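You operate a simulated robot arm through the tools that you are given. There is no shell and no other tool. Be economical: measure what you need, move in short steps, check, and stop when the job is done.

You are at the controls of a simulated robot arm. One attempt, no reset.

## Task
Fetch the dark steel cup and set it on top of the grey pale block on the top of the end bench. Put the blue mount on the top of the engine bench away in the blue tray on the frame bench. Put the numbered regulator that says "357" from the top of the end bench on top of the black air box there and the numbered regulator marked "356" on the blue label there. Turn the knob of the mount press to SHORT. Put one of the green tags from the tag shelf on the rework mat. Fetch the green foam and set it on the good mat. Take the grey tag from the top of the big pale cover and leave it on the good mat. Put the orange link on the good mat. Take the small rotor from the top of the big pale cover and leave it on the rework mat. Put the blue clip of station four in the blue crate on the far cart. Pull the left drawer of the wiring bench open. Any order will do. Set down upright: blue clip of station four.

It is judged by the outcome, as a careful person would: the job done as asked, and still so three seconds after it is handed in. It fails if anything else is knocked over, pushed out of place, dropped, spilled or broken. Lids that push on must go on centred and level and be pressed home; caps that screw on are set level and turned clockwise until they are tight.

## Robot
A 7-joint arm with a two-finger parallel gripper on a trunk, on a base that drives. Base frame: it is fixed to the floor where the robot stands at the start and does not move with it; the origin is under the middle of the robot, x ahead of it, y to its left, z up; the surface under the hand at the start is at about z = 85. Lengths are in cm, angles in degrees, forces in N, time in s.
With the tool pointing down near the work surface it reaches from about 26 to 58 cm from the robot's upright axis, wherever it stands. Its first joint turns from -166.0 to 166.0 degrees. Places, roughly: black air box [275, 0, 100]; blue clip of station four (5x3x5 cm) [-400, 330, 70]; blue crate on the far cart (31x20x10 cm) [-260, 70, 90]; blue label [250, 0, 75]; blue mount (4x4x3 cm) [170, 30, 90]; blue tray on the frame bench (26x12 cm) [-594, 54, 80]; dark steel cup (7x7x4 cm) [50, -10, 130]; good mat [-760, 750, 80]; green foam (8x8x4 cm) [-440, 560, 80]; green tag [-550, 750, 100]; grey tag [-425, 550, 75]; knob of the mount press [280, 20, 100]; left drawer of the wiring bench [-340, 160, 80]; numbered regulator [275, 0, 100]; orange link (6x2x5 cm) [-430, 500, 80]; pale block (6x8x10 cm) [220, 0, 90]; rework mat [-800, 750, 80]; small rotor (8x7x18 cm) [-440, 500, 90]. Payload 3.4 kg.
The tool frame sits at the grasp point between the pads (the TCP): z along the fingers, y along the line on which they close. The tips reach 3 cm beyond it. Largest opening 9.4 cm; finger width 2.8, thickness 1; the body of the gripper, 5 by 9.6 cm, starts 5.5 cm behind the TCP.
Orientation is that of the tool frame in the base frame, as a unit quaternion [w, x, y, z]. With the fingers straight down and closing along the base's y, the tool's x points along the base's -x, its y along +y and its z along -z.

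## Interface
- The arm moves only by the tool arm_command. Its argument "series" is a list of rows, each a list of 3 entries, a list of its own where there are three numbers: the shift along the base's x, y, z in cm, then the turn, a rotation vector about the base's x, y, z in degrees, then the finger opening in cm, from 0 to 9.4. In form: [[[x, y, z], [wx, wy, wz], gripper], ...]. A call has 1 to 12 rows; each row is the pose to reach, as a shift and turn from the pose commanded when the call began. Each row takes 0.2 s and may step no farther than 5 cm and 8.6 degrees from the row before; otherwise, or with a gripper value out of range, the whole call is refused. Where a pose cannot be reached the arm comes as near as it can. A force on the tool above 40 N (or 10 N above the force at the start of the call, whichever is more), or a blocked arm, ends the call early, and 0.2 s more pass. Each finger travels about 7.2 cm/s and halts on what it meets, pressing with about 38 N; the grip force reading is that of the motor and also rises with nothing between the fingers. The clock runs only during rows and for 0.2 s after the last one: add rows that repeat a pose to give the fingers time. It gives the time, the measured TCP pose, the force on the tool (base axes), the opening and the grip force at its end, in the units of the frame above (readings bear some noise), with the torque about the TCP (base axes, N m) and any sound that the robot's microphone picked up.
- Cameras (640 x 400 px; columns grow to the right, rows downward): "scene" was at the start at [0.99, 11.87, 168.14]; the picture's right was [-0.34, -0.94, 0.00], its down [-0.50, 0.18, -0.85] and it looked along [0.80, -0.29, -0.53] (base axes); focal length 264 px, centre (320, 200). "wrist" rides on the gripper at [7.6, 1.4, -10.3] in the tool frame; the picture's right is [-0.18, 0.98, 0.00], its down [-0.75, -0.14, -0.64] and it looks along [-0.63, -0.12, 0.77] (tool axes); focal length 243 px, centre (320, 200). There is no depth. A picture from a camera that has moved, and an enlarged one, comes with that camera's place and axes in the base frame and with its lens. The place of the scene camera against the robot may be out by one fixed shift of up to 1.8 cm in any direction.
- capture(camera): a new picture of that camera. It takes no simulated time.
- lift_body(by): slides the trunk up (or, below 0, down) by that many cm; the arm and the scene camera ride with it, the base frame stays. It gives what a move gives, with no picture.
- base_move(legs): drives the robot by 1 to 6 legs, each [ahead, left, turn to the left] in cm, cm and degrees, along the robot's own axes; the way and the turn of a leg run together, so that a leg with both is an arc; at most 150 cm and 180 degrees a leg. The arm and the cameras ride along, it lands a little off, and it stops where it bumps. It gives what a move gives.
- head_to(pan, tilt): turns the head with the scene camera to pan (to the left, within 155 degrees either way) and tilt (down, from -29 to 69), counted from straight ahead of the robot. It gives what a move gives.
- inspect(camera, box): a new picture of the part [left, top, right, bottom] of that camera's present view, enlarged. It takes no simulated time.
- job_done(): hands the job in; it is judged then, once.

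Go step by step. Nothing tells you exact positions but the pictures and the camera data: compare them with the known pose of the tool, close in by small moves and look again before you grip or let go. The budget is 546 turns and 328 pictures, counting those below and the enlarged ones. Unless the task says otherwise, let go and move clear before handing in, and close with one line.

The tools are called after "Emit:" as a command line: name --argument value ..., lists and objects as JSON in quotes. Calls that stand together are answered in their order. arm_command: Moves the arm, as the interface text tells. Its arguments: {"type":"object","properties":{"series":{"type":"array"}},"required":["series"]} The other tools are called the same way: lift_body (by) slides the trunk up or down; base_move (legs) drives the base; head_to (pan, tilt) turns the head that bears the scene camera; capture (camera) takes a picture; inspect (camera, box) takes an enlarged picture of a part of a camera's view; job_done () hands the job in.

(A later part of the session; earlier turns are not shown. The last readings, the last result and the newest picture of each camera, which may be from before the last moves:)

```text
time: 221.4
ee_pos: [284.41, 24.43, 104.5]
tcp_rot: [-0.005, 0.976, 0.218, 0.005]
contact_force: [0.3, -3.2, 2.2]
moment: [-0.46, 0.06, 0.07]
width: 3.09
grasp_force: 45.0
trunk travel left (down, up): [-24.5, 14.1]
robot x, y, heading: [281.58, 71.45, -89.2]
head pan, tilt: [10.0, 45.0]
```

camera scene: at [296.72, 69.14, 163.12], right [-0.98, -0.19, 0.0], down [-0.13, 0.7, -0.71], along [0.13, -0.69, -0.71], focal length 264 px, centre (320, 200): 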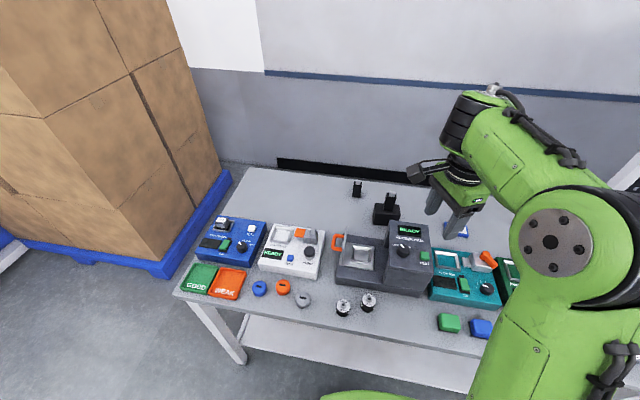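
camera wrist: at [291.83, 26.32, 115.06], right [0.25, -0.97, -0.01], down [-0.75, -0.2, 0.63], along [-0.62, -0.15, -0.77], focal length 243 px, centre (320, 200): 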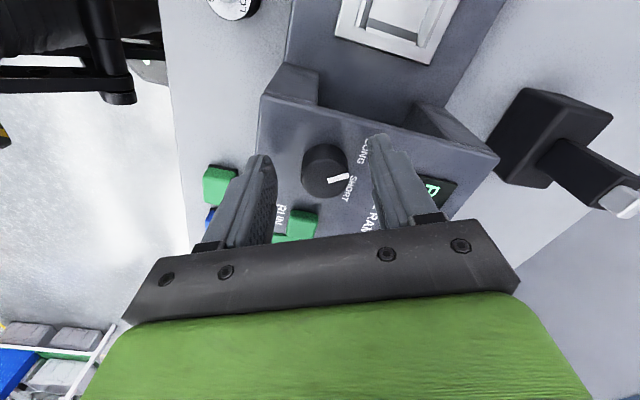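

Gripped. Turning clockwise 90°.

Emit:
arm_command --series '[[[0, 0, 0], [0, 0, -8], 2.4], [[0, 0, 0], [0, 0, -16], 2.4], [[0, 0, 0], [0, 0, -24], 2.4], [[0, 0, 0], [0, 0, -32], 2.4], [[0, 0, 0], [0, 0, -40], 2.4], [[0, 0, 0], [0, 0, -48], 2.4], [[0, 0, 0], [0, 0, -56], 2.4], [[0, 0, 0], [0, 0, -64], 2.4], [[0, 0, 0], [0, 0, -72], 2.4], [[0, 0, 0], [0, 0, -80], 2.4], [[0, 0, 0], [0, 0, -88], 2.4], [[0, 0, 0], [0, 0, -90], 2.4]]'

Emit:
capture --camera "wrist"

Emit:
inspect --camera "scene" --box '[370, 190, 470, 265]'

```text
time: 222.2
ee_pos: [284.57, 23.97, 104.48]
tcp_rot: [0.002, 1.0, 0.004, 0.006]
contact_force: [1.8, -11.5, -4.8]
moment: [-0.77, 0.05, 0.19]
width: 3.09
grasp_force: 44.9
trunk travel left (down, up): [-24.5, 14.1]
robot x, y, heading: [281.55, 71.56, -89.3]
head pan, tilt: [10.0, 45.0]
stopped in row 4: the force on the tool passed its limit at 43 N (the readings are from after the stop); the commanded pose is now the measured one
```

```text
229 pictures are left
camera wrist: at [292.02, 22.62, 114.85], right [-0.18, -0.98, 0.0], down [-0.76, 0.14, 0.63], along [-0.62, 0.11, -0.78], focal length 243 px, centre (320, 200)
```

wrist: 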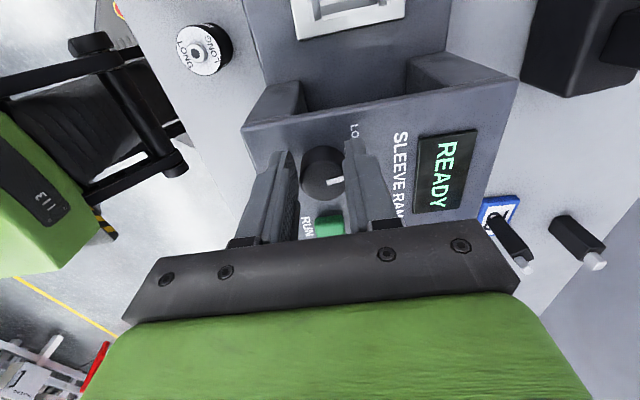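

```text
5.33 times, centred on (420, 228) of scene
camera zoom: at [296.76, 68.85, 158.08], right [-0.98, -0.19, 0.0], down [-0.13, 0.7, -0.71], along [0.13, -0.69, -0.71], focal length 1409 px, centre (-213, 53)
```

zoom: 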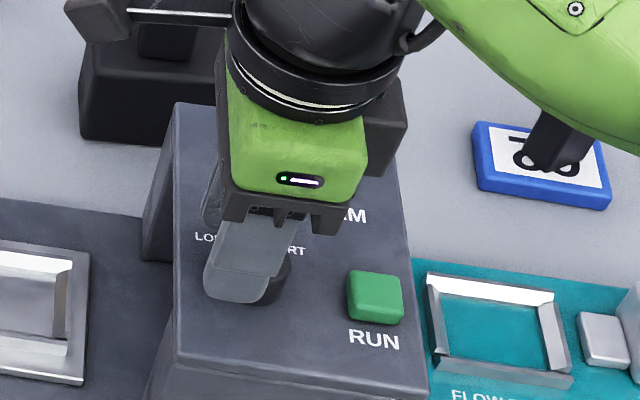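

Turned ~25° and the knob follows, but side force built up from off-centre grip. Opening and recentring.

Emit:
arm_command --series '[[[0, 0, 0], [0, 0, 0], 4], [[0, 0, 0], [0, 0, 0], 5.4], [[0, 0, 0], [0, 0, 0], 5.4]]'

Emit:
capture --camera "wrist"

Emit:
inspect --camera "scene" --box '[370, 190, 470, 265]'

```text
time: 223.0
ee_pos: [284.41, 24.23, 104.65]
tcp_rot: [0.002, 1.0, 0.003, 0.005]
contact_force: [0.1, 0.2, -0.5]
moment: [0.0, 0.01, 0.03]
width: 5.4
grasp_force: 0.1
trunk travel left (down, up): [-24.5, 14.1]
robot x, y, heading: [281.51, 70.97, -89.1]
head pan, tilt: [10.0, 45.0]
```

```text
227 pictures are left
camera wrist: at [291.98, 22.89, 114.98], right [-0.18, -0.98, 0.0], down [-0.76, 0.14, 0.63], along [-0.62, 0.11, -0.77], focal length 243 px, centre (320, 200)
```

wrist: 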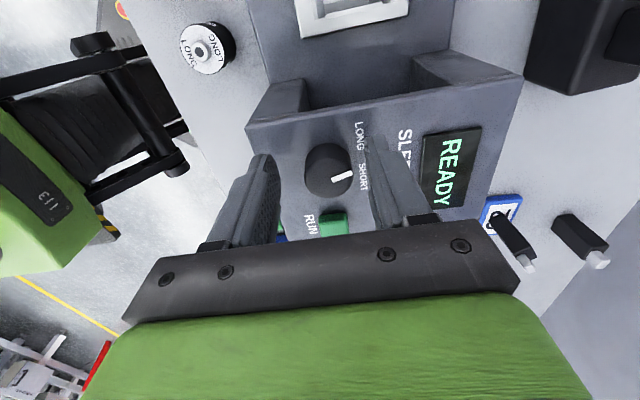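

```text
5.33 times, centred on (420, 228) of scene
camera zoom: at [296.73, 69.14, 158.11], right [-0.98, -0.19, 0.0], down [-0.13, 0.69, -0.71], along [0.13, -0.69, -0.71], focal length 1409 px, centre (-213, 53)
```

zoom: 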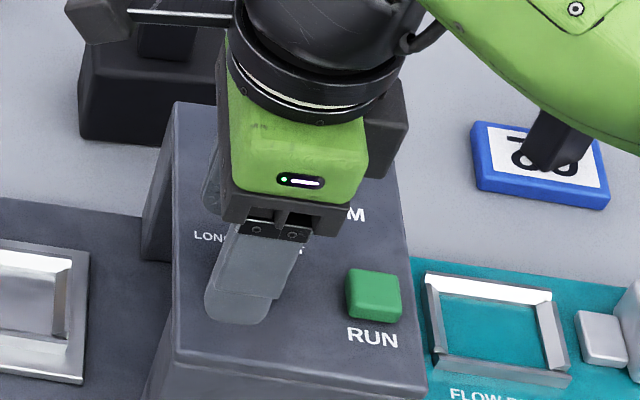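

Emit:
arm_command --series '[[[-0.8, 0, 0], [0, 0, 0], 5.4], [[-0.8, 0, -0.5], [0, 0, 0], 5.4], [[-0.8, 0, -1], [0, 0, 0], 5.4], [[-0.8, 0, -1], [0, 0, 0], 5.4]]'

Emit:
capture --camera "wrist"

```text
time: 224.0
ee_pos: [283.74, 24.4, 103.61]
tcp_rot: [0.002, 1.0, 0.002, 0.007]
contact_force: [0.4, 1.1, 0.0]
moment: [0.0, 0.01, -0.02]
width: 5.39
grasp_force: 0.0
trunk travel left (down, up): [-24.5, 14.1]
robot x, y, heading: [281.6, 71.13, -89.1]
head pan, tilt: [10.0, 45.0]
```

```text
225 pictures are left
camera wrist: at [291.23, 22.91, 113.95], right [-0.18, -0.98, 0.0], down [-0.76, 0.14, 0.63], along [-0.62, 0.11, -0.77], focal length 243 px, centre (320, 200)
```

wrist: 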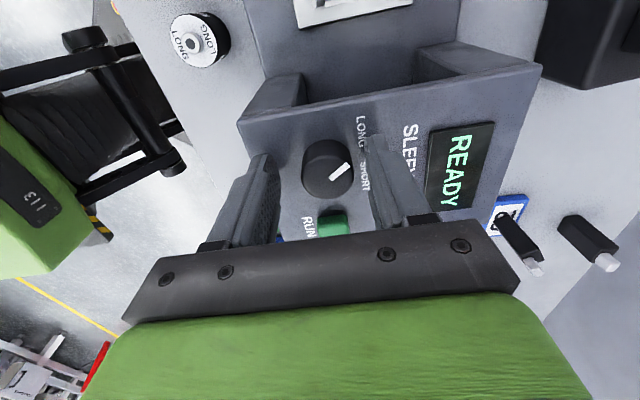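

Emit:
inspect --camera "wrist" --box '[260, 100, 420, 220]'

```text
3.33 times, centred on (340, 160) of wrist
camera zoom: at [291.23, 22.91, 113.95], right [-0.18, -0.98, 0.0], down [-0.76, 0.14, 0.63], along [-0.62, 0.11, -0.77], focal length 809 px, centre (253, 333)
```

zoom: 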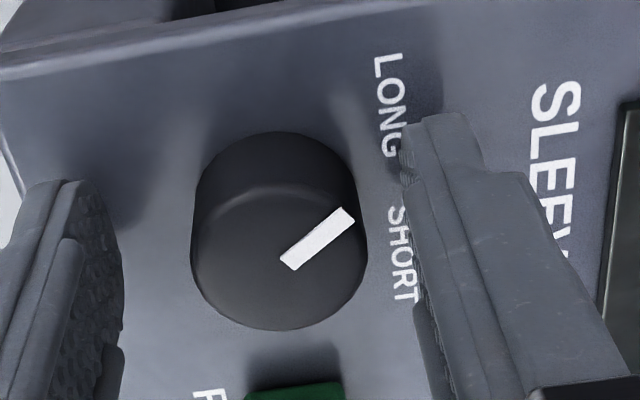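

Emit:
arm_command --series '[[[0, 0, 0], [0, 0, 0], 4.2], [[0, 0, 0], [0, 0, 0], 3], [[0, 0, 0], [0, 0, 0], 2.2], [[0, 0, 0], [0, 0, 0], 2.2]]'

Emit:
arm_command --series '[[[0, 0, 0], [0, 0, -6], 2.2], [[0, 0, 0], [0, 0, -12], 2.2], [[0, 0, 0], [0, 0, -18], 2.2], [[0, 0, 0], [0, 0, -24], 2.2], [[0, 0, 0], [0, 0, -30], 2.2], [[0, 0, 0], [0, 0, -36], 2.2], [[0, 0, 0], [0, 0, -42], 2.2], [[0, 0, 0], [0, 0, -48], 2.2], [[0, 0, 0], [0, 0, -54], 2.2], [[0, 0, 0], [0, 0, -60], 2.2], [[0, 0, 0], [0, 0, -66], 2.2], [[0, 0, 0], [0, 0, -72], 2.2]]'

Emit:
capture --camera "wrist"

```text
time: 225.0
ee_pos: [283.82, 23.9, 103.59]
tcp_rot: [0.003, 1.0, 0.002, 0.007]
contact_force: [-0.6, -20.4, 8.2]
moment: [-0.88, 0.11, 0.12]
width: 3.13
grasp_force: 45.0
trunk travel left (down, up): [-24.5, 14.1]
robot x, y, heading: [281.51, 71.05, -89.5]
head pan, tilt: [10.0, 45.0]
```

```text
time: 225.9
ee_pos: [283.68, 23.76, 103.6]
tcp_rot: [0.008, 0.989, -0.147, 0.007]
contact_force: [0.4, -9.1, -4.7]
moment: [-0.71, 0.22, 0.06]
width: 3.12
grasp_force: 45.4
trunk travel left (down, up): [-24.5, 14.1]
robot x, y, heading: [281.68, 71.08, -89.3]
head pan, tilt: [10.0, 45.0]
stopped in row 4: the force on the tool passed its limit at 41 N (the readings are from after the stop); the commanded pose is now the measured one
```

```text
223 pictures are left
camera wrist: at [290.47, 20.39, 113.97], right [-0.46, -0.89, 0.01], down [-0.69, 0.37, 0.63], along [-0.56, 0.28, -0.78], focal length 243 px, centre (320, 200)
```

wrist: 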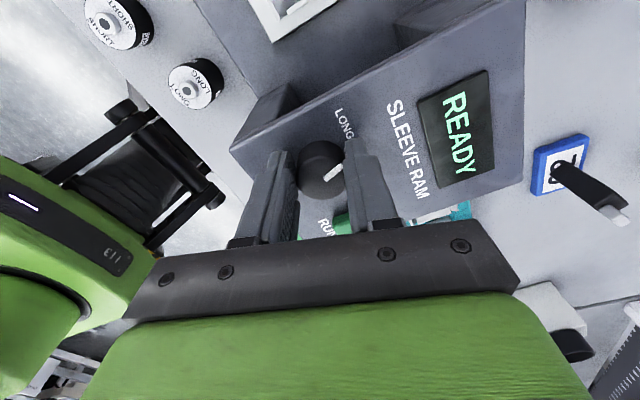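

The knob axis is a bit further (-y). Relieving the side force and continuing.

Emit:
arm_command --series '[[[0, -0.3, 0], [0, 0, 0], 2.2], [[0, -0.5, 0], [0, 0, 0], 2.2]]'

Emit:
arm_command --series '[[[0, 0, 0], [0, 0, -5], 2.2], [[0, 0, 0], [0, 0, -10], 2.2], [[0, 0, 0], [0, 0, -15], 2.2], [[0, 0, 0], [0, 0, -20], 2.2], [[0, 0, 0], [0, 0, -25], 2.2], [[0, 0, 0], [0, 0, -30], 2.2], [[0, 0, 0], [0, 0, -35], 2.2], [[0, 0, 0], [0, 0, -40], 2.2], [[0, 0, 0], [0, 0, -45], 2.2], [[0, 0, 0], [0, 0, -50], 2.2], [[0, 0, 0], [0, 0, -55], 2.2]]'

Emit:
capture --camera "wrist"

```text
time: 226.5
ee_pos: [283.73, 23.73, 103.54]
tcp_rot: [0.003, 0.989, -0.149, 0.005]
contact_force: [-0.7, 12.8, -17.1]
moment: [0.32, -0.79, -0.05]
width: 3.13
grasp_force: 44.9
trunk travel left (down, up): [-24.5, 14.1]
robot x, y, heading: [281.48, 71.28, -89.0]
head pan, tilt: [10.0, 45.0]
```

```text
time: 228.9
ee_pos: [283.45, 23.4, 103.69]
tcp_rot: [0.008, 0.808, -0.589, 0.003]
contact_force: [-14.0, 1.5, -20.7]
moment: [0.19, 0.22, 0.56]
width: 3.15
grasp_force: 45.5
trunk travel left (down, up): [-24.5, 14.1]
robot x, y, heading: [281.29, 71.12, -89.6]
head pan, tilt: [10.0, 45.0]
```

```text
222 pictures are left
camera wrist: at [284.41, 15.88, 114.02], right [-0.99, -0.13, 0.01], down [-0.09, 0.77, 0.63], along [-0.09, 0.62, -0.78], focal length 243 px, centre (320, 200)
```

wrist: 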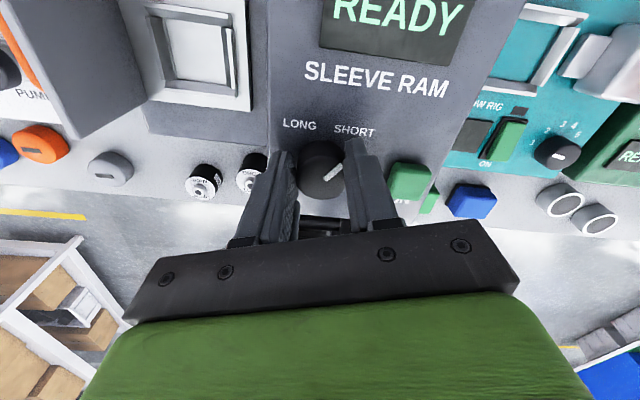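

Emit:
inspect --camera "wrist" --box '[270, 100, 390, 200]'

```text
4.00 times, centred on (330, 150) of wrist
camera zoom: at [284.41, 15.88, 114.02], right [-0.99, -0.13, 0.01], down [-0.09, 0.77, 0.63], along [-0.09, 0.62, -0.78], focal length 970 px, centre (280, 400)
```

zoom: 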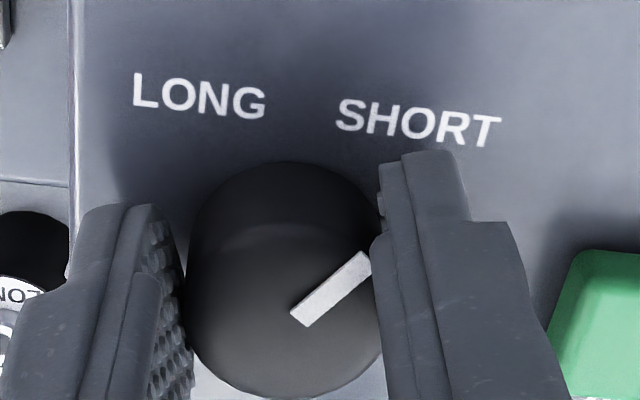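

Emit:
arm_command --series '[[[0, 0, 0], [0, 0, 0], 4.2], [[0, 0, 0], [0, 0, 0], 5.4], [[0, 0, 2], [0, 0, 0], 5.4], [[0, 0, 5], [0, 0, 0], 5.4], [[0, 0, 5], [0, 0, 0], 5.4]]'

Emit:
inspect --camera "wrist" --box '[250, 60, 410, 180]'

Emit:
inspect --camera "scene" --box '[370, 190, 470, 265]'

```text
time: 230.1
ee_pos: [283.55, 23.84, 108.56]
tcp_rot: [0.009, 0.809, -0.587, 0.004]
contact_force: [0.0, -0.1, -0.1]
moment: [-0.01, -0.06, 0.0]
width: 5.4
grasp_force: 0.1
trunk travel left (down, up): [-24.5, 14.1]
robot x, y, heading: [281.45, 71.02, -89.4]
head pan, tilt: [10.0, 45.0]
```

```text
3.33 times, centred on (330, 120) of wrist
camera zoom: at [284.59, 16.29, 118.98], right [-0.99, -0.13, 0.01], down [-0.1, 0.77, 0.63], along [-0.09, 0.62, -0.78], focal length 809 px, centre (287, 467)
```

zoom: 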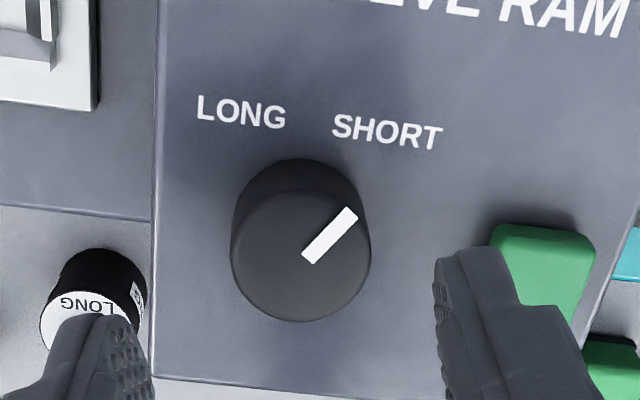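

```text
5.33 times, centred on (420, 228) of scene
camera zoom: at [296.72, 69.06, 158.11], right [-0.98, -0.19, 0.0], down [-0.13, 0.7, -0.71], along [0.13, -0.69, -0.71], focal length 1409 px, centre (-213, 53)
```

zoom: 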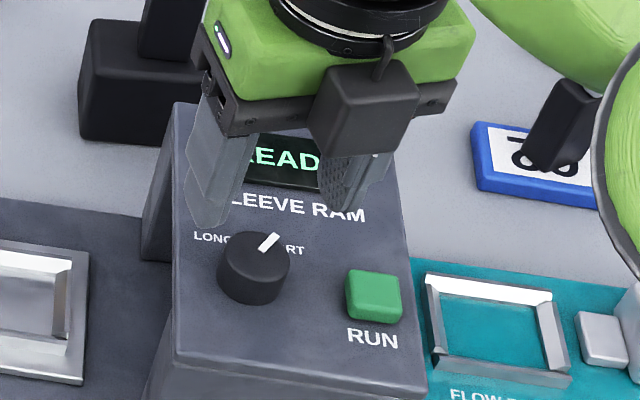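

The pointer now sits at SHORT, mirrored from where it was. Next is the blue mount on the engine bench near (170, 30); backing off and moving along.

Emit:
lift_body --by 10

Emit:
base_move --legs '[[-24, 0, -0.5], [0, -108, 0]]'

Emit:
head_to --pan 0 --tilt 45

Emit:
capture --camera "scene"

```text
time: 231.4
ee_pos: [283.59, 23.77, 118.56]
tcp_rot: [0.009, 0.809, -0.588, 0.004]
contact_force: [0.1, 0.3, 0.3]
moment: [-0.02, -0.02, -0.03]
width: 5.41
grasp_force: 0.1
trunk travel left (down, up): [-34.5, 4.1]
robot x, y, heading: [281.94, 71.09, -89.1]
head pan, tilt: [10.0, 45.0]
```

```text
time: 238.4
ee_pos: [173.41, 46.85, 118.67]
tcp_rot: [0.009, 0.809, -0.588, 0.004]
contact_force: [0.4, -0.7, -0.2]
moment: [0.0, -0.03, -0.01]
width: 5.37
grasp_force: 0.0
trunk travel left (down, up): [-34.5, 4.1]
robot x, y, heading: [171.57, 94.52, -89.0]
head pan, tilt: [10.0, 45.0]
```

```text
time: 239.1
ee_pos: [173.53, 46.92, 118.52]
tcp_rot: [0.009, 0.809, -0.588, 0.004]
contact_force: [0.6, 0.1, -0.1]
moment: [0.04, 0.0, -0.04]
width: 5.39
grasp_force: 0.1
trunk travel left (down, up): [-34.5, 4.1]
robot x, y, heading: [171.3, 94.19, -89.1]
head pan, tilt: [0.0, 45.0]
```

```text
218 pictures are left
camera scene: at [185.11, 92.04, 168.19], right [-1.0, -0.01, 0.0], down [-0.01, 0.71, -0.71], along [0.01, -0.71, -0.71], focal length 264 px, centre (320, 200)
```

scene: 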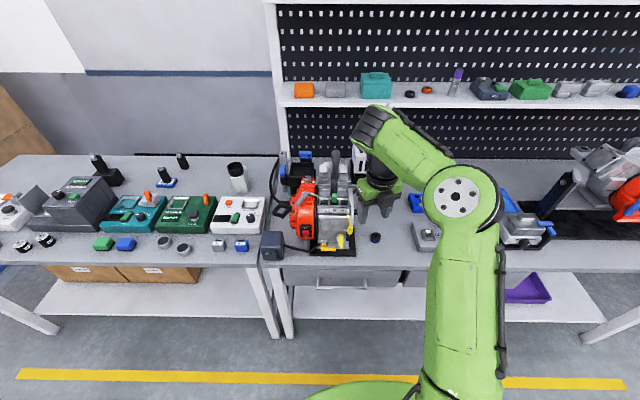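

Emit:
inspect --camera "scene" --box '[340, 190, 440, 265]'

Emit:
capture --camera "wrist"

```text
5.33 times, centred on (390, 228) of scene
camera zoom: at [185.11, 92.04, 168.19], right [-1.0, -0.01, 0.0], down [-0.01, 0.71, -0.71], along [0.01, -0.71, -0.71], focal length 1409 px, centre (-53, 53)
```

zoom: 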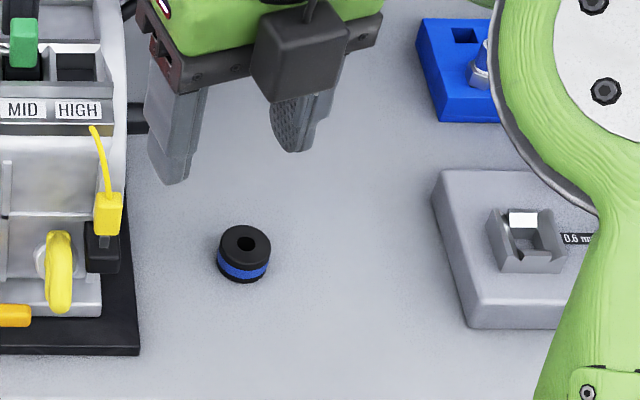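

```text
216 pictures are left
camera wrist: at [174.43, 39.37, 129.05], right [-0.99, -0.13, 0.01], down [-0.1, 0.77, 0.63], along [-0.09, 0.62, -0.78], focal length 243 px, centre (320, 200)
```

wrist: 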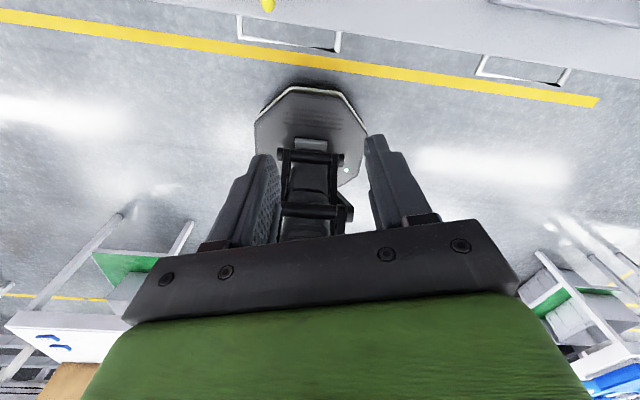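

The mount is the small blue-banded cylinder at about (165.6, 29.7). Moving over it.

Emit:
base_move --legs '[[18, -8, 0]]'

Emit:
lift_body --by -10

Emit:
capture --camera "wrist"

Emit:
inspect --camera "scene" --box '[280, 160, 440, 280]'

```text
time: 240.7
ee_pos: [165.62, 28.36, 118.62]
tcp_rot: [0.01, 0.809, -0.588, 0.003]
contact_force: [-0.7, 0.6, -0.8]
moment: [0.01, 0.0, -0.02]
width: 5.37
grasp_force: 0.0
trunk travel left (down, up): [-34.5, 4.1]
robot x, y, heading: [163.51, 75.69, -89.5]
head pan, tilt: [0.0, 45.0]
```

```text
time: 242.1
ee_pos: [165.44, 28.57, 108.56]
tcp_rot: [0.01, 0.809, -0.588, 0.004]
contact_force: [0.7, -0.2, 0.6]
moment: [-0.01, 0.01, -0.02]
width: 5.39
grasp_force: 0.1
trunk travel left (down, up): [-24.5, 14.1]
robot x, y, heading: [163.77, 76.26, -89.2]
head pan, tilt: [0.0, 45.0]
```

```text
215 pictures are left
camera wrist: at [166.5, 21.01, 118.96], right [-0.99, -0.13, 0.01], down [-0.1, 0.77, 0.63], along [-0.09, 0.62, -0.78], focal length 243 px, centre (320, 200)
```

wrist: 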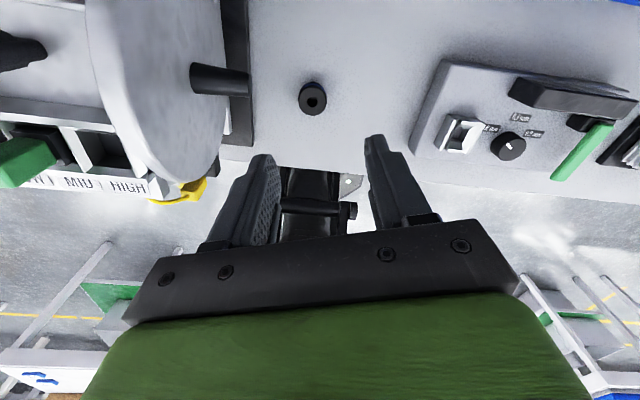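

```text
3.33 times, centred on (360, 220) of scene
camera zoom: at [177.2, 73.66, 158.09], right [-1.0, -0.01, 0.0], down [-0.01, 0.71, -0.71], along [0.01, -0.71, -0.71], focal length 880 px, centre (187, 133)
```

zoom: 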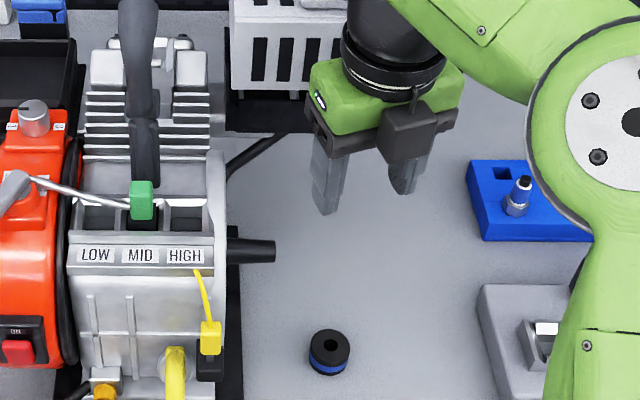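

Mount confirmed at (165.9, 29.7). An engine stub at (171.4, 26.4, 97.6) is close, so I'll square the hand and offset it slightly away.

Emit:
arm_command --series '[[[0, 0.5, -2], [0, 0, -8], 7], [[-0.2, 1.3, -5], [0, 0, -16], 7], [[-0.2, 1.3, -9.5], [0, 0, -17.5], 7], [[-0.2, 1.3, -14], [0, 0, -17.5], 7], [[-0.2, 1.3, -16], [0, 0, -17.5], 7], [[-0.2, 1.3, -16], [0, 0, -17.5], 7]]'

Emit:
capture --camera "wrist"

Emit:
inspect --camera "scene" --box '[310, 190, 410, 265]'

```text
time: 243.4
ee_pos: [165.26, 29.89, 92.41]
tcp_rot: [0.01, 0.71, -0.704, 0.003]
contact_force: [0.1, 1.0, -0.2]
moment: [0.04, -0.02, -0.06]
width: 6.98
grasp_force: 0.0
trunk travel left (down, up): [-24.5, 14.1]
robot x, y, heading: [163.7, 75.8, -89.1]
head pan, tilt: [0.0, 45.0]
```

```text
213 pictures are left
camera wrist: at [163.96, 22.44, 102.95], right [-0.98, 0.18, 0.01], down [0.14, 0.77, 0.63], along [0.1, 0.62, -0.78], focal length 243 px, centre (320, 200)
```

wrist: 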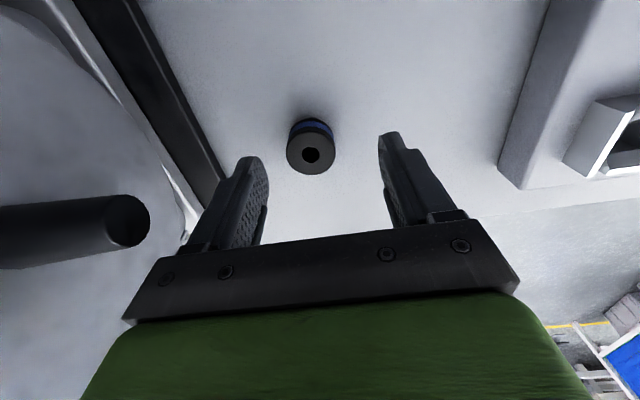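

```text
5.33 times, centred on (360, 228) of scene
camera zoom: at [177.2, 73.67, 158.12], right [-1.0, -0.01, 0.0], down [-0.01, 0.71, -0.71], along [0.01, -0.71, -0.71], focal length 1409 px, centre (107, 53)
```

zoom: 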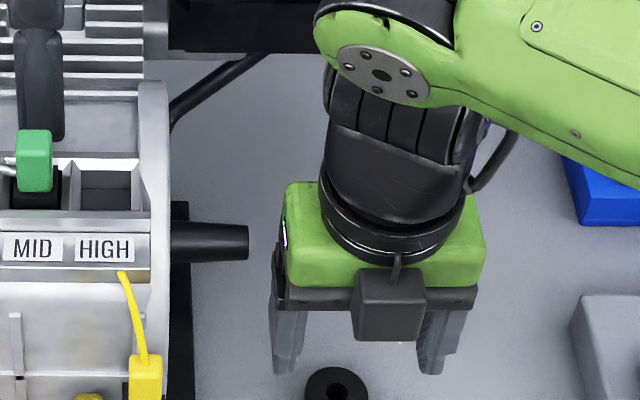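

Emit:
arm_command --series '[[[0.3, 0.5, -1.5], [0, 0, 0], 7], [[0.4, 0.5, -3], [0, 0, 0], 7], [[0.4, 0.5, -4], [0, 0, 0], 7], [[0.4, 0.5, -4], [0, 0, 0], 7]]'

Emit:
capture --camera "wrist"

```text
time: 244.4
ee_pos: [165.55, 30.36, 88.5]
tcp_rot: [0.01, 0.71, -0.704, 0.003]
contact_force: [-0.3, -0.1, 0.3]
moment: [-0.01, 0.02, -0.01]
width: 7.0
grasp_force: 0.1
trunk travel left (down, up): [-24.5, 14.1]
robot x, y, heading: [163.45, 75.67, -89.3]
head pan, tilt: [0.0, 45.0]
```

```text
211 pictures are left
camera wrist: at [164.34, 22.85, 98.95], right [-0.98, 0.18, 0.01], down [0.14, 0.77, 0.63], along [0.1, 0.62, -0.78], focal length 243 px, centre (320, 200)
```

wrist: 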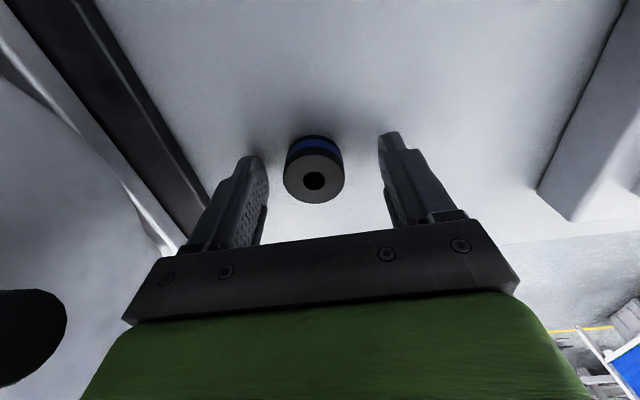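

Emit:
arm_command --series '[[[0, 0, 0], [0, 0, 0], 5.6], [[0, 0, 0], [0, 0, 0], 4.2], [[0, 0, 0], [0, 0, 0], 2.8], [[0, 0, 0], [0, 0, 0], 2.5], [[0, 0, 4], [0, 0, 0], 2.5], [[0, 0, 8], [0, 0, 0], 2.5], [[0, 0, 12], [0, 0, 0], 2.5], [[0, 0, 16], [0, 0, 0], 2.5], [[0, 0, 16], [0, 0, 0], 2.5]]'

Emit:
capture --camera "wrist"

```text
time: 246.4
ee_pos: [165.8, 30.29, 104.63]
tcp_rot: [0.01, 0.71, -0.704, 0.002]
contact_force: [-0.1, -0.5, -0.7]
moment: [0.0, 0.0, -0.02]
width: 3.46
grasp_force: 38.3
trunk travel left (down, up): [-24.5, 14.1]
robot x, y, heading: [163.83, 76.23, -89.0]
head pan, tilt: [0.0, 45.0]
```

```text
210 pictures are left
camera wrist: at [164.42, 22.74, 115.04], right [-0.98, 0.18, 0.01], down [0.14, 0.77, 0.63], along [0.1, 0.62, -0.78], focal length 243 px, centre (320, 200)
```

wrist: 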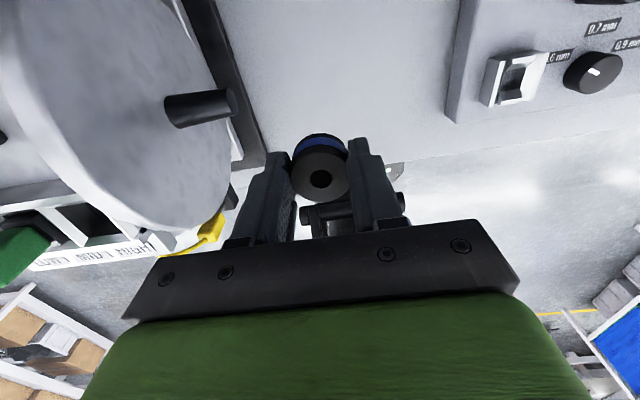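

Mount in hand. Now turning to face -x and driving toward the frame bench, surveying on the way.

Emit:
lift_body --by 10

Emit:
base_move --legs '[[-26, 0, 0], [0, 0, -90], [100, 0, 0]]'

Emit:
head_to --pan 0 --tilt 18

Emit:
capture --camera "scene"

```text
time: 247.8
ee_pos: [165.73, 30.21, 114.76]
tcp_rot: [0.009, 0.709, -0.705, 0.001]
contact_force: [-0.2, -0.1, -0.1]
moment: [-0.03, -0.01, 0.01]
width: 3.47
grasp_force: 38.0
trunk travel left (down, up): [-34.5, 4.1]
robot x, y, heading: [163.42, 75.72, -89.4]
head pan, tilt: [0.0, 45.0]
```

```text
time: 258.3
ee_pos: [16.05, 96.49, 114.71]
tcp_rot: [-0.009, -0.01, 1.0, 0.005]
contact_force: [-0.9, 0.7, -1.1]
moment: [-0.01, -0.01, -0.02]
width: 3.45
grasp_force: 37.7
trunk travel left (down, up): [-34.5, 4.1]
robot x, y, heading: [61.71, 98.87, -178.5]
head pan, tilt: [0.0, 45.0]
```

```text
time: 259.2
ee_pos: [16.05, 96.49, 114.67]
tcp_rot: [-0.009, -0.011, 1.0, 0.004]
contact_force: [-0.8, -0.9, -0.2]
moment: [0.02, 0.04, 0.0]
width: 3.46
grasp_force: 37.7
trunk travel left (down, up): [-34.5, 4.1]
robot x, y, heading: [62.11, 99.07, -178.5]
head pan, tilt: [0.0, 18.0]
```

```text
209 pictures are left
camera scene: at [57.28, 83.83, 172.38], right [-0.02, 1.0, 0.0], down [0.31, 0.01, -0.95], along [-0.95, -0.02, -0.31], focal length 264 px, centre (320, 200)
```

scene: 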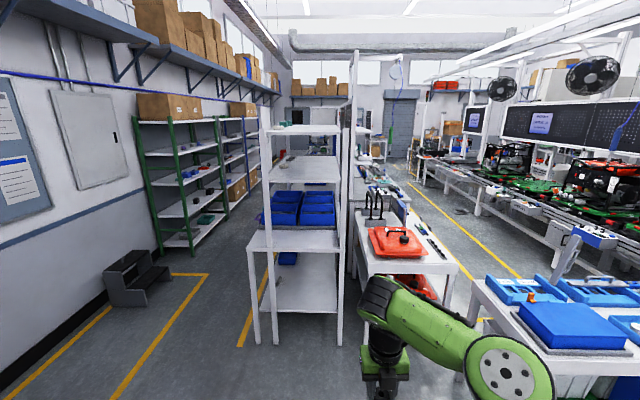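

Emit:
base_move --legs '[[95, 0, -1.5], [0, 122, 0]]'

Emit:
capture --camera "scene"

```text
time: 269.9
ee_pos: [-80.15, -24.05, 114.69]
tcp_rot: [-0.008, 0.019, 1.0, 0.006]
contact_force: [-0.1, -0.4, -1.4]
moment: [0.02, -0.01, 0.01]
width: 3.41
grasp_force: 38.0
trunk travel left (down, up): [-34.5, 4.1]
robot x, y, heading: [-34.41, -23.92, 178.0]
head pan, tilt: [0.0, 18.0]
```

```text
208 pictures are left
camera scene: at [-39.66, -39.17, 172.38], right [0.03, 1.0, 0.0], down [0.31, -0.01, -0.95], along [-0.95, 0.03, -0.31], focal length 264 px, centre (320, 200)
```

scene: 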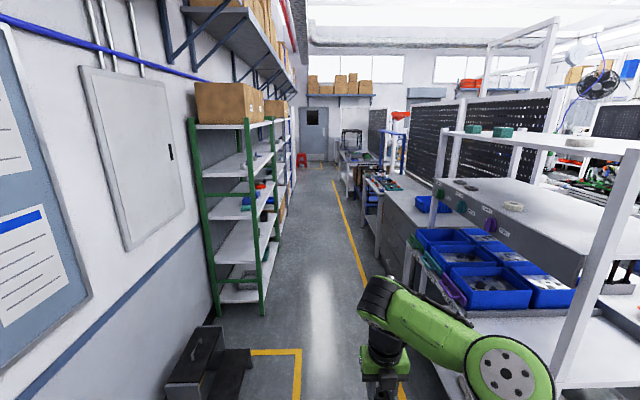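

Left aisle is clear (y -82 to 31). Driving down its middle.

Emit:
base_move --legs '[[0, 2, 2], [150, 0, 0], [150, 0, 0], [100, 0, 0]]'

Emit:
head_to --pan -25 --tilt 22

Emit:
capture --camera "scene"

```text
time: 289.7
ee_pos: [-484.19, -30.03, 114.68]
tcp_rot: [-0.009, -0.008, 1.0, 0.005]
contact_force: [0.4, 0.1, -0.6]
moment: [0.06, -0.06, -0.02]
width: 3.4
grasp_force: 38.1
trunk travel left (down, up): [-34.5, 4.1]
robot x, y, heading: [-438.66, -27.06, -178.6]
head pan, tilt: [0.0, 18.0]
```

```text
time: 290.6
ee_pos: [-484.17, -29.84, 114.62]
tcp_rot: [-0.008, -0.009, 1.0, 0.006]
contact_force: [-0.5, -0.9, 0.1]
moment: [0.0, 0.0, 0.02]
width: 3.41
grasp_force: 37.7
trunk travel left (down, up): [-34.5, 4.1]
robot x, y, heading: [-438.62, -27.25, -178.7]
head pan, tilt: [-25.0, 22.0]
```

```text
207 pictures are left
camera scene: at [-442.16, -38.82, 171.74], right [0.4, 0.92, 0.0], down [0.34, -0.15, -0.93], along [-0.85, 0.37, -0.37], focal length 264 px, centre (320, 200)
```

scene: 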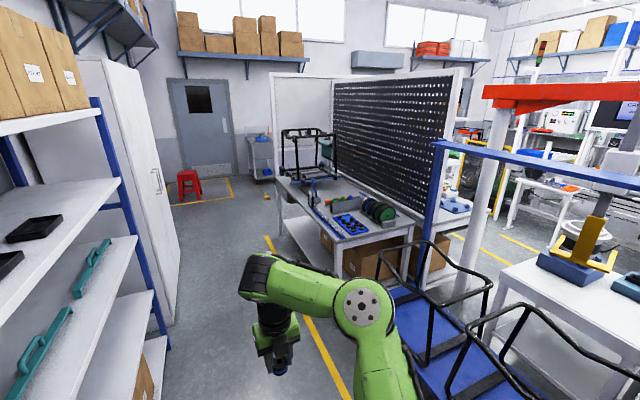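

The frame bench with its blue tray is ahead right, at about (-592, 50). Driving up alongside and turning to face it.

Emit:
base_move --legs '[[150, 0, -1], [4, 0, 0], [0, 0, -89]]'

Emit:
head_to --pan 15 --tilt 40

Emit:
capture --camera "scene"

```text
time: 302.3
ee_pos: [-597.05, 18.68, 114.7]
tcp_rot: [-0.002, 0.704, 0.71, 0.009]
contact_force: [-1.0, 0.0, -0.8]
moment: [0.0, -0.02, -0.03]
width: 3.41
grasp_force: 37.1
trunk travel left (down, up): [-34.5, 4.1]
robot x, y, heading: [-594.79, -27.29, 90.9]
head pan, tilt: [-25.0, 22.0]
```

```text
time: 303.4
ee_pos: [-597.01, 18.7, 114.8]
tcp_rot: [-0.001, 0.703, 0.711, 0.01]
contact_force: [-0.1, -0.1, -0.7]
moment: [-0.02, 0.02, 0.0]
width: 3.38
grasp_force: 38.0
trunk travel left (down, up): [-34.5, 4.1]
robot x, y, heading: [-594.16, -26.77, 90.9]
head pan, tilt: [15.0, 40.0]
```

```text
206 pictures are left
camera scene: at [-613.49, -25.28, 168.92], right [0.96, 0.27, 0.0], down [0.17, -0.62, -0.77], along [-0.21, 0.74, -0.64], focal length 264 px, centre (320, 200)
```

scene: 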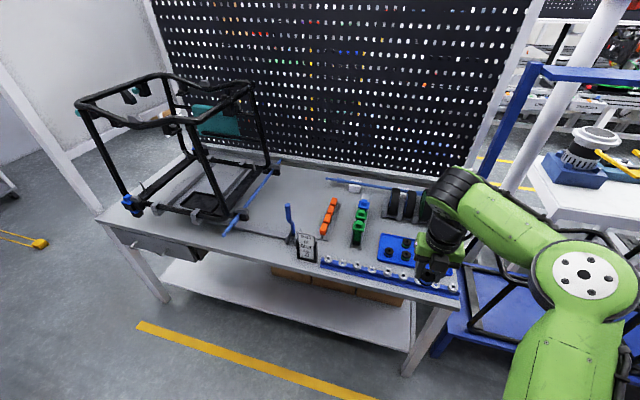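

Emit:
inspect --camera "scene" --box '[300, 180, 480, 315]'

Emit:
capture --camera "wrist"

```text
2.96 times, centred on (390, 248) of scene
camera zoom: at [-613.49, -25.28, 168.92], right [0.96, 0.27, 0.0], down [0.17, -0.62, -0.77], along [-0.21, 0.74, -0.64], focal length 783 px, centre (113, 59)
```

zoom: 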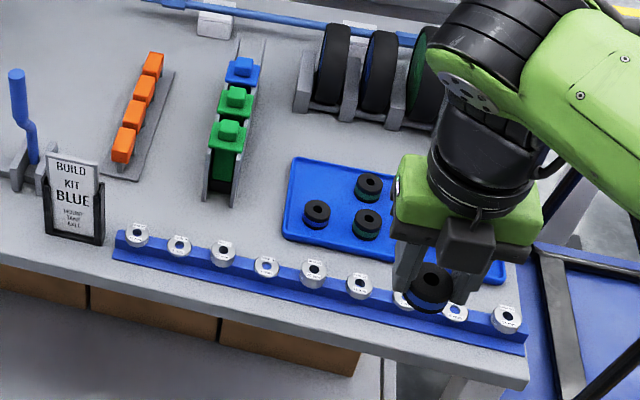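

```text
204 pictures are left
camera wrist: at [-595.87, 26.07, 125.1], right [0.98, -0.17, 0.01], down [-0.14, -0.77, 0.63], along [-0.1, -0.62, -0.78], focal length 243 px, centre (320, 200)
```

wrist: 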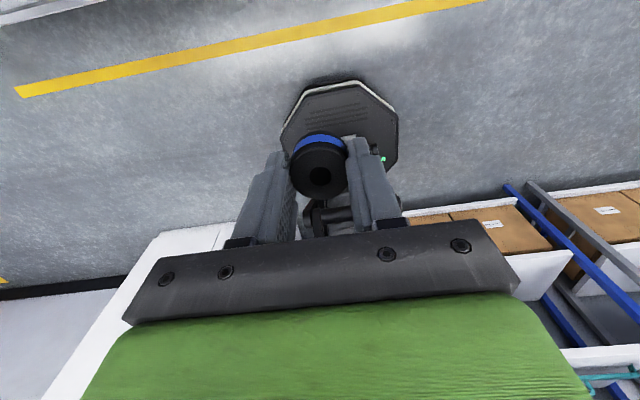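

The blue tray spans x -610…-584, y 42…56 with three mounts at its left part. Moving forward to see its right half.

Emit:
base_move --legs '[[21, 4, 0]]'

Emit:
head_to --pan -15 --tilt 50

Emit:
capture --camera "scene"

```text
time: 305.1
ee_pos: [-601.73, 39.65, 114.7]
tcp_rot: [-0.001, 0.701, 0.713, 0.009]
contact_force: [-0.7, -0.4, -0.9]
moment: [0.0, -0.02, 0.0]
width: 3.42
grasp_force: 37.4
trunk travel left (down, up): [-34.5, 4.1]
robot x, y, heading: [-599.07, -5.94, 91.0]
head pan, tilt: [15.0, 40.0]
```

```text
time: 306.0
ee_pos: [-601.73, 39.66, 114.7]
tcp_rot: [-0.002, 0.702, 0.712, 0.011]
contact_force: [0.0, 0.8, -0.5]
moment: [0.01, 0.01, 0.03]
width: 3.41
grasp_force: 38.2
trunk travel left (down, up): [-34.5, 4.1]
robot x, y, heading: [-599.09, -6.12, 91.1]
head pan, tilt: [-15.0, 50.0]
```

```text
203 pictures are left
camera scene: at [-613.68, -5.02, 167.5], right [0.97, -0.24, 0.0], down [-0.18, -0.74, -0.64], along [0.15, 0.62, -0.77], focal length 264 px, centre (320, 200)
```

scene: 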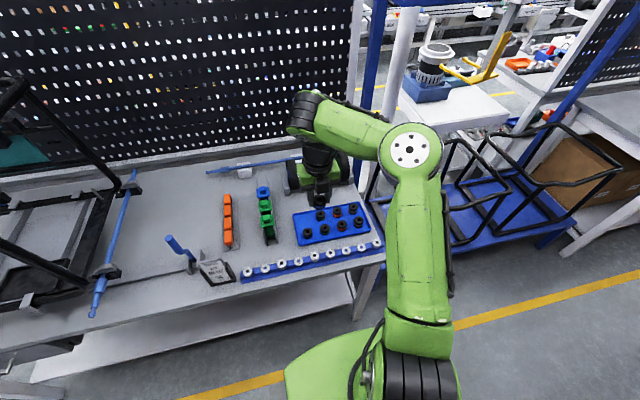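

Emit:
inspect --camera "scene" --box '[280, 160, 400, 250]'

```text
4.44 times, centred on (340, 205) of scene
camera zoom: at [-613.68, -5.02, 167.5], right [0.97, -0.24, 0.0], down [-0.18, -0.74, -0.64], along [0.15, 0.62, -0.77], focal length 1174 px, centre (231, 178)
```

zoom: 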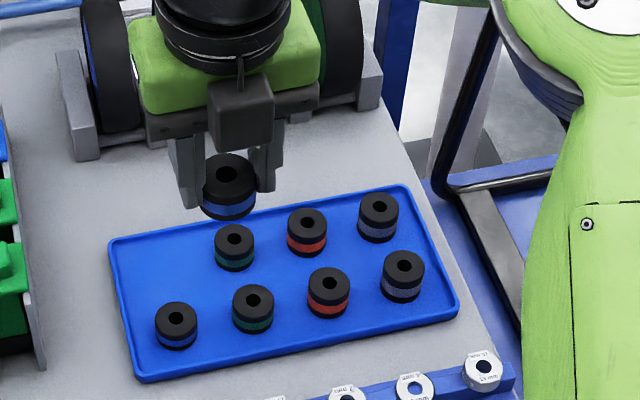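

The tray holds colour pairs; the empty place next to the single blue one is at about (-607, 51.2). Moving over it.

Emit:
base_move --legs '[[5, 5.5, -1]]'

Emit:
lift_body --by -10

Emit:
arm_command --series '[[[0, 2, -2], [0, 0, 0], 2.5], [[0, 4, -4], [0, 0, 0], 2.5], [[0, 4, -4], [0, 0, 0], 2.5]]'

Emit:
inspect --camera "scene" --box '[270, 130, 410, 235]'

Emit:
capture --camera "wrist"

```text
time: 307.1
ee_pos: [-606.51, 44.68, 114.7]
tcp_rot: [-0.001, 0.708, 0.706, 0.01]
contact_force: [-0.5, 0.4, -0.2]
moment: [-0.02, -0.04, 0.01]
width: 3.39
grasp_force: 38.1
trunk travel left (down, up): [-34.5, 4.1]
robot x, y, heading: [-604.47, -1.09, 90.4]
head pan, tilt: [-15.0, 50.0]
```

```text
time: 308.4
ee_pos: [-606.32, 44.57, 104.45]
tcp_rot: [-0.002, 0.707, 0.707, 0.01]
contact_force: [-0.4, -0.3, 0.1]
moment: [0.01, 0.02, -0.01]
width: 3.35
grasp_force: 38.6
trunk travel left (down, up): [-24.5, 14.1]
robot x, y, heading: [-604.67, -1.27, 90.2]
head pan, tilt: [-15.0, 50.0]
```

```text
time: 309.2
ee_pos: [-606.43, 48.59, 100.75]
tcp_rot: [-0.002, 0.708, 0.706, 0.01]
contact_force: [-0.1, -0.1, -0.6]
moment: [-0.03, -0.01, -0.02]
width: 3.38
grasp_force: 38.5
trunk travel left (down, up): [-24.5, 14.1]
robot x, y, heading: [-604.43, -1.36, 90.3]
head pan, tilt: [-15.0, 50.0]
```

```text
3.81 times, centred on (340, 182) of scene
camera zoom: at [-619.15, 0.06, 157.43], right [0.97, -0.26, 0.0], down [-0.2, -0.74, -0.64], along [0.17, 0.62, -0.77], focal length 1006 px, centre (244, 267)
```

zoom: 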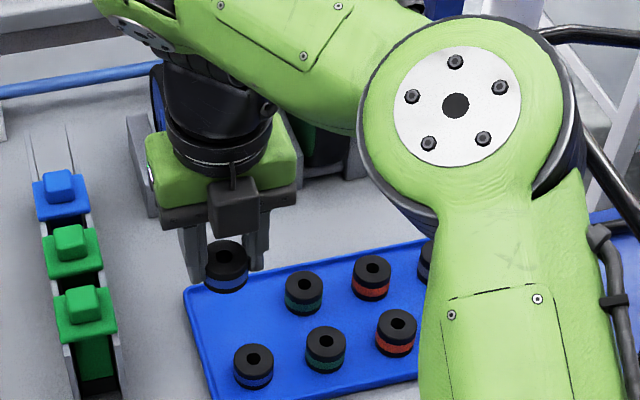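

```text
200 pictures are left
camera wrist: at [-605.17, 56.07, 111.2], right [0.98, -0.19, 0.01], down [-0.15, -0.76, 0.63], along [-0.11, -0.62, -0.78], focal length 243 px, centre (320, 200)
```

wrist: 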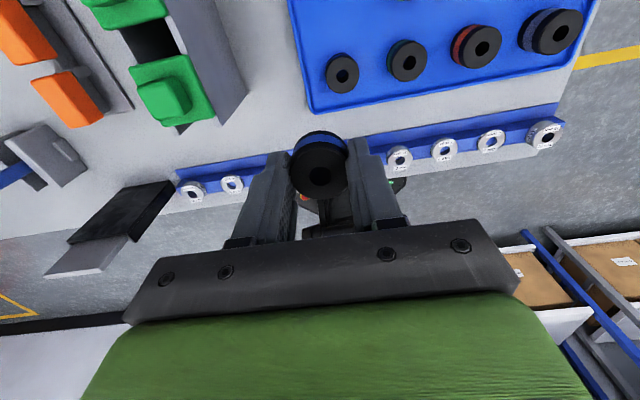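

The frame bench is lower (tray ≈ z 82). The empty spot is about (-603.4, 55.8). Inching the base forward and reaching over it.

Emit:
base_move --legs '[[4, 0, 0]]'

Emit:
arm_command --series '[[[1.5, 1.5, -1], [0, 0, 0], 2.5], [[3, 3, -3], [0, 0, 0], 2.5], [[3, 3, -5], [0, 0, 0], 2.5], [[3, 3, -5], [0, 0, 0], 2.5]]'

Emit:
inspect --camera "scene" --box '[270, 130, 410, 235]'

Emit:
capture --camera "wrist"

```text
time: 310.1
ee_pos: [-606.53, 52.77, 100.58]
tcp_rot: [-0.001, 0.708, 0.706, 0.01]
contact_force: [0.0, 0.8, -1.6]
moment: [-0.03, -0.01, 0.0]
width: 3.4
grasp_force: 37.8
trunk travel left (down, up): [-24.5, 14.1]
robot x, y, heading: [-604.65, 2.88, 89.9]
head pan, tilt: [-15.0, 50.0]
```

```text
time: 311.1
ee_pos: [-603.25, 54.97, 95.58]
tcp_rot: [-0.002, 0.708, 0.706, 0.011]
contact_force: [0.9, -0.2, 0.7]
moment: [-0.02, 0.01, 0.01]
width: 3.39
grasp_force: 38.5
out of reach, approached as far as the arm can: row 1, 2, 3, 4
trunk travel left (down, up): [-24.5, 14.1]
robot x, y, heading: [-604.5, 2.97, 90.1]
head pan, tilt: [-15.0, 50.0]
```

```text
3.81 times, centred on (340, 182) of scene
camera zoom: at [-619.21, 4.04, 157.42], right [0.97, -0.26, 0.0], down [-0.2, -0.74, -0.64], along [0.17, 0.62, -0.77], focal length 1006 px, centre (244, 267)
```

zoom: 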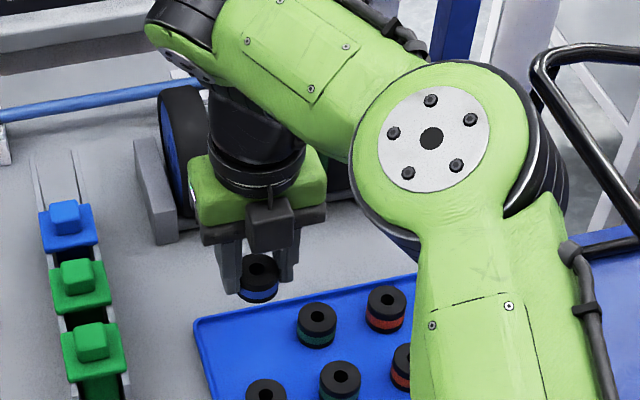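

```text
198 pictures are left
camera wrist: at [-601.96, 62.41, 105.97], right [0.98, -0.19, 0.01], down [-0.15, -0.76, 0.63], along [-0.11, -0.62, -0.78], focal length 243 px, centre (320, 200)
```

wrist: 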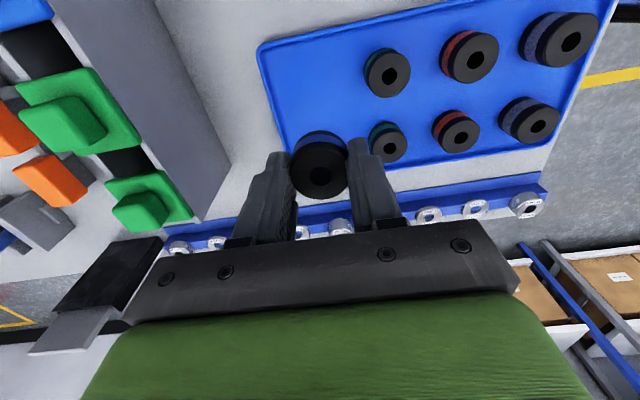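

Emit:
arm_command --series '[[[-0.2, 0.5, -3], [0, 0, 0], 2.5], [[-0.2, 1.2, -6], [0, 0, 0], 2.5], [[-0.2, 1.5, -7.5], [0, 0, 0], 2.5], [[-0.2, 1.5, -7.5], [0, 0, 0], 2.5]]'

Emit:
capture --camera "wrist"

```text
time: 312.1
ee_pos: [-603.41, 55.78, 88.06]
tcp_rot: [-0.003, 0.708, 0.707, 0.01]
contact_force: [0.4, -1.0, 1.1]
moment: [-0.01, 0.0, -0.02]
width: 3.37
grasp_force: 38.3
out of reach, approached as far as the arm can: row 2, 3, 4
trunk travel left (down, up): [-24.5, 14.1]
robot x, y, heading: [-604.34, 3.31, 90.2]
head pan, tilt: [-15.0, 50.0]
```

```text
197 pictures are left
camera wrist: at [-602.04, 63.26, 98.57], right [0.98, -0.19, 0.01], down [-0.15, -0.76, 0.63], along [-0.11, -0.62, -0.78], focal length 243 px, centre (320, 200)
```

wrist: 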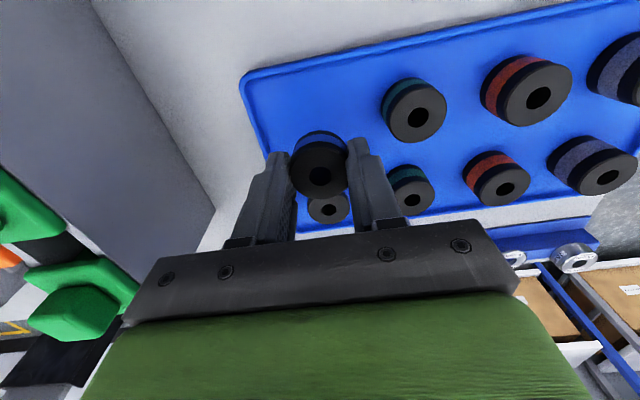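

Emit:
arm_command --series '[[[0, 0, -1], [0, 0, 0], 2.5], [[0, 0, -2], [0, 0, 0], 2.5], [[0, 0, -2], [0, 0, 0], 2.5]]'

```text
time: 312.9
ee_pos: [-603.32, 55.78, 86.08]
tcp_rot: [-0.002, 0.708, 0.706, 0.01]
contact_force: [0.1, -0.1, -0.8]
moment: [0.07, 0.02, 0.03]
width: 3.39
grasp_force: 38.5
trunk travel left (down, up): [-24.5, 14.1]
robot x, y, heading: [-604.68, 2.65, 90.1]
head pan, tilt: [-15.0, 50.0]
```

Emit:
arm_command --series '[[[0, 0, -0.5], [0, 0, 0], 2.5], [[0, 0, -1], [0, 0, 0], 2.5], [[0, 0, -1.3], [0, 0, 0], 2.5], [[0, 0, -1.3], [0, 0, 0], 2.5]]'

Emit:
inspect --camera "scene" --box '[290, 160, 390, 235]'

```text
time: 313.9
ee_pos: [-603.2, 55.84, 84.85]
tcp_rot: [-0.002, 0.708, 0.706, 0.011]
contact_force: [0.0, 0.2, -0.4]
moment: [-0.02, 0.05, 0.01]
width: 3.37
grasp_force: 37.8
trunk travel left (down, up): [-24.5, 14.1]
robot x, y, heading: [-604.57, 3.05, 90.1]
head pan, tilt: [-15.0, 50.0]
```

```text
5.33 times, centred on (340, 198) of scene
camera zoom: at [-619.19, 4.05, 157.42], right [0.97, -0.26, 0.0], down [-0.2, -0.74, -0.64], along [0.17, 0.62, -0.77], focal length 1409 px, centre (213, 213)
```

zoom: 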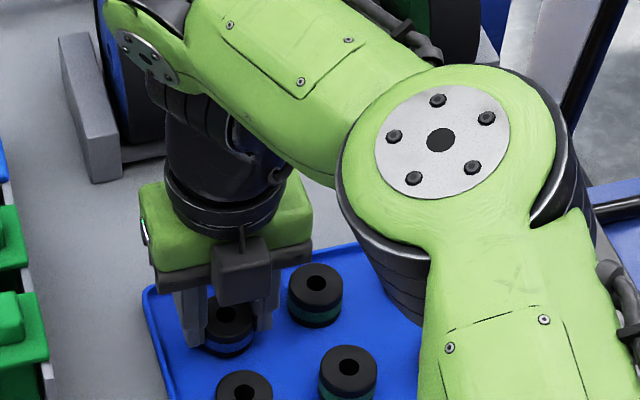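

Emit:
arm_command --series '[[[0, 0, -0.4], [0, 0, 0], 2.5], [[0, 0, -0.8], [0, 0, 0], 2.5], [[0, 0, -1.2], [0, 0, 0], 2.5], [[0, 0, -1.2], [0, 0, 0], 2.5]]'

```text
time: 314.6
ee_pos: [-603.22, 55.86, 84.52]
tcp_rot: [-0.006, 0.708, 0.706, 0.014]
contact_force: [0.3, -11.9, 17.3]
moment: [-0.61, 0.24, 0.13]
width: 3.39
grasp_force: 37.7
trunk travel left (down, up): [-24.5, 14.1]
robot x, y, heading: [-604.85, 2.82, 89.9]
head pan, tilt: [-15.0, 50.0]
stopped in row 3: the force on the tool passed its limit at 44 N (the readings are from after the stop); the commanded pose is now the measured one
```

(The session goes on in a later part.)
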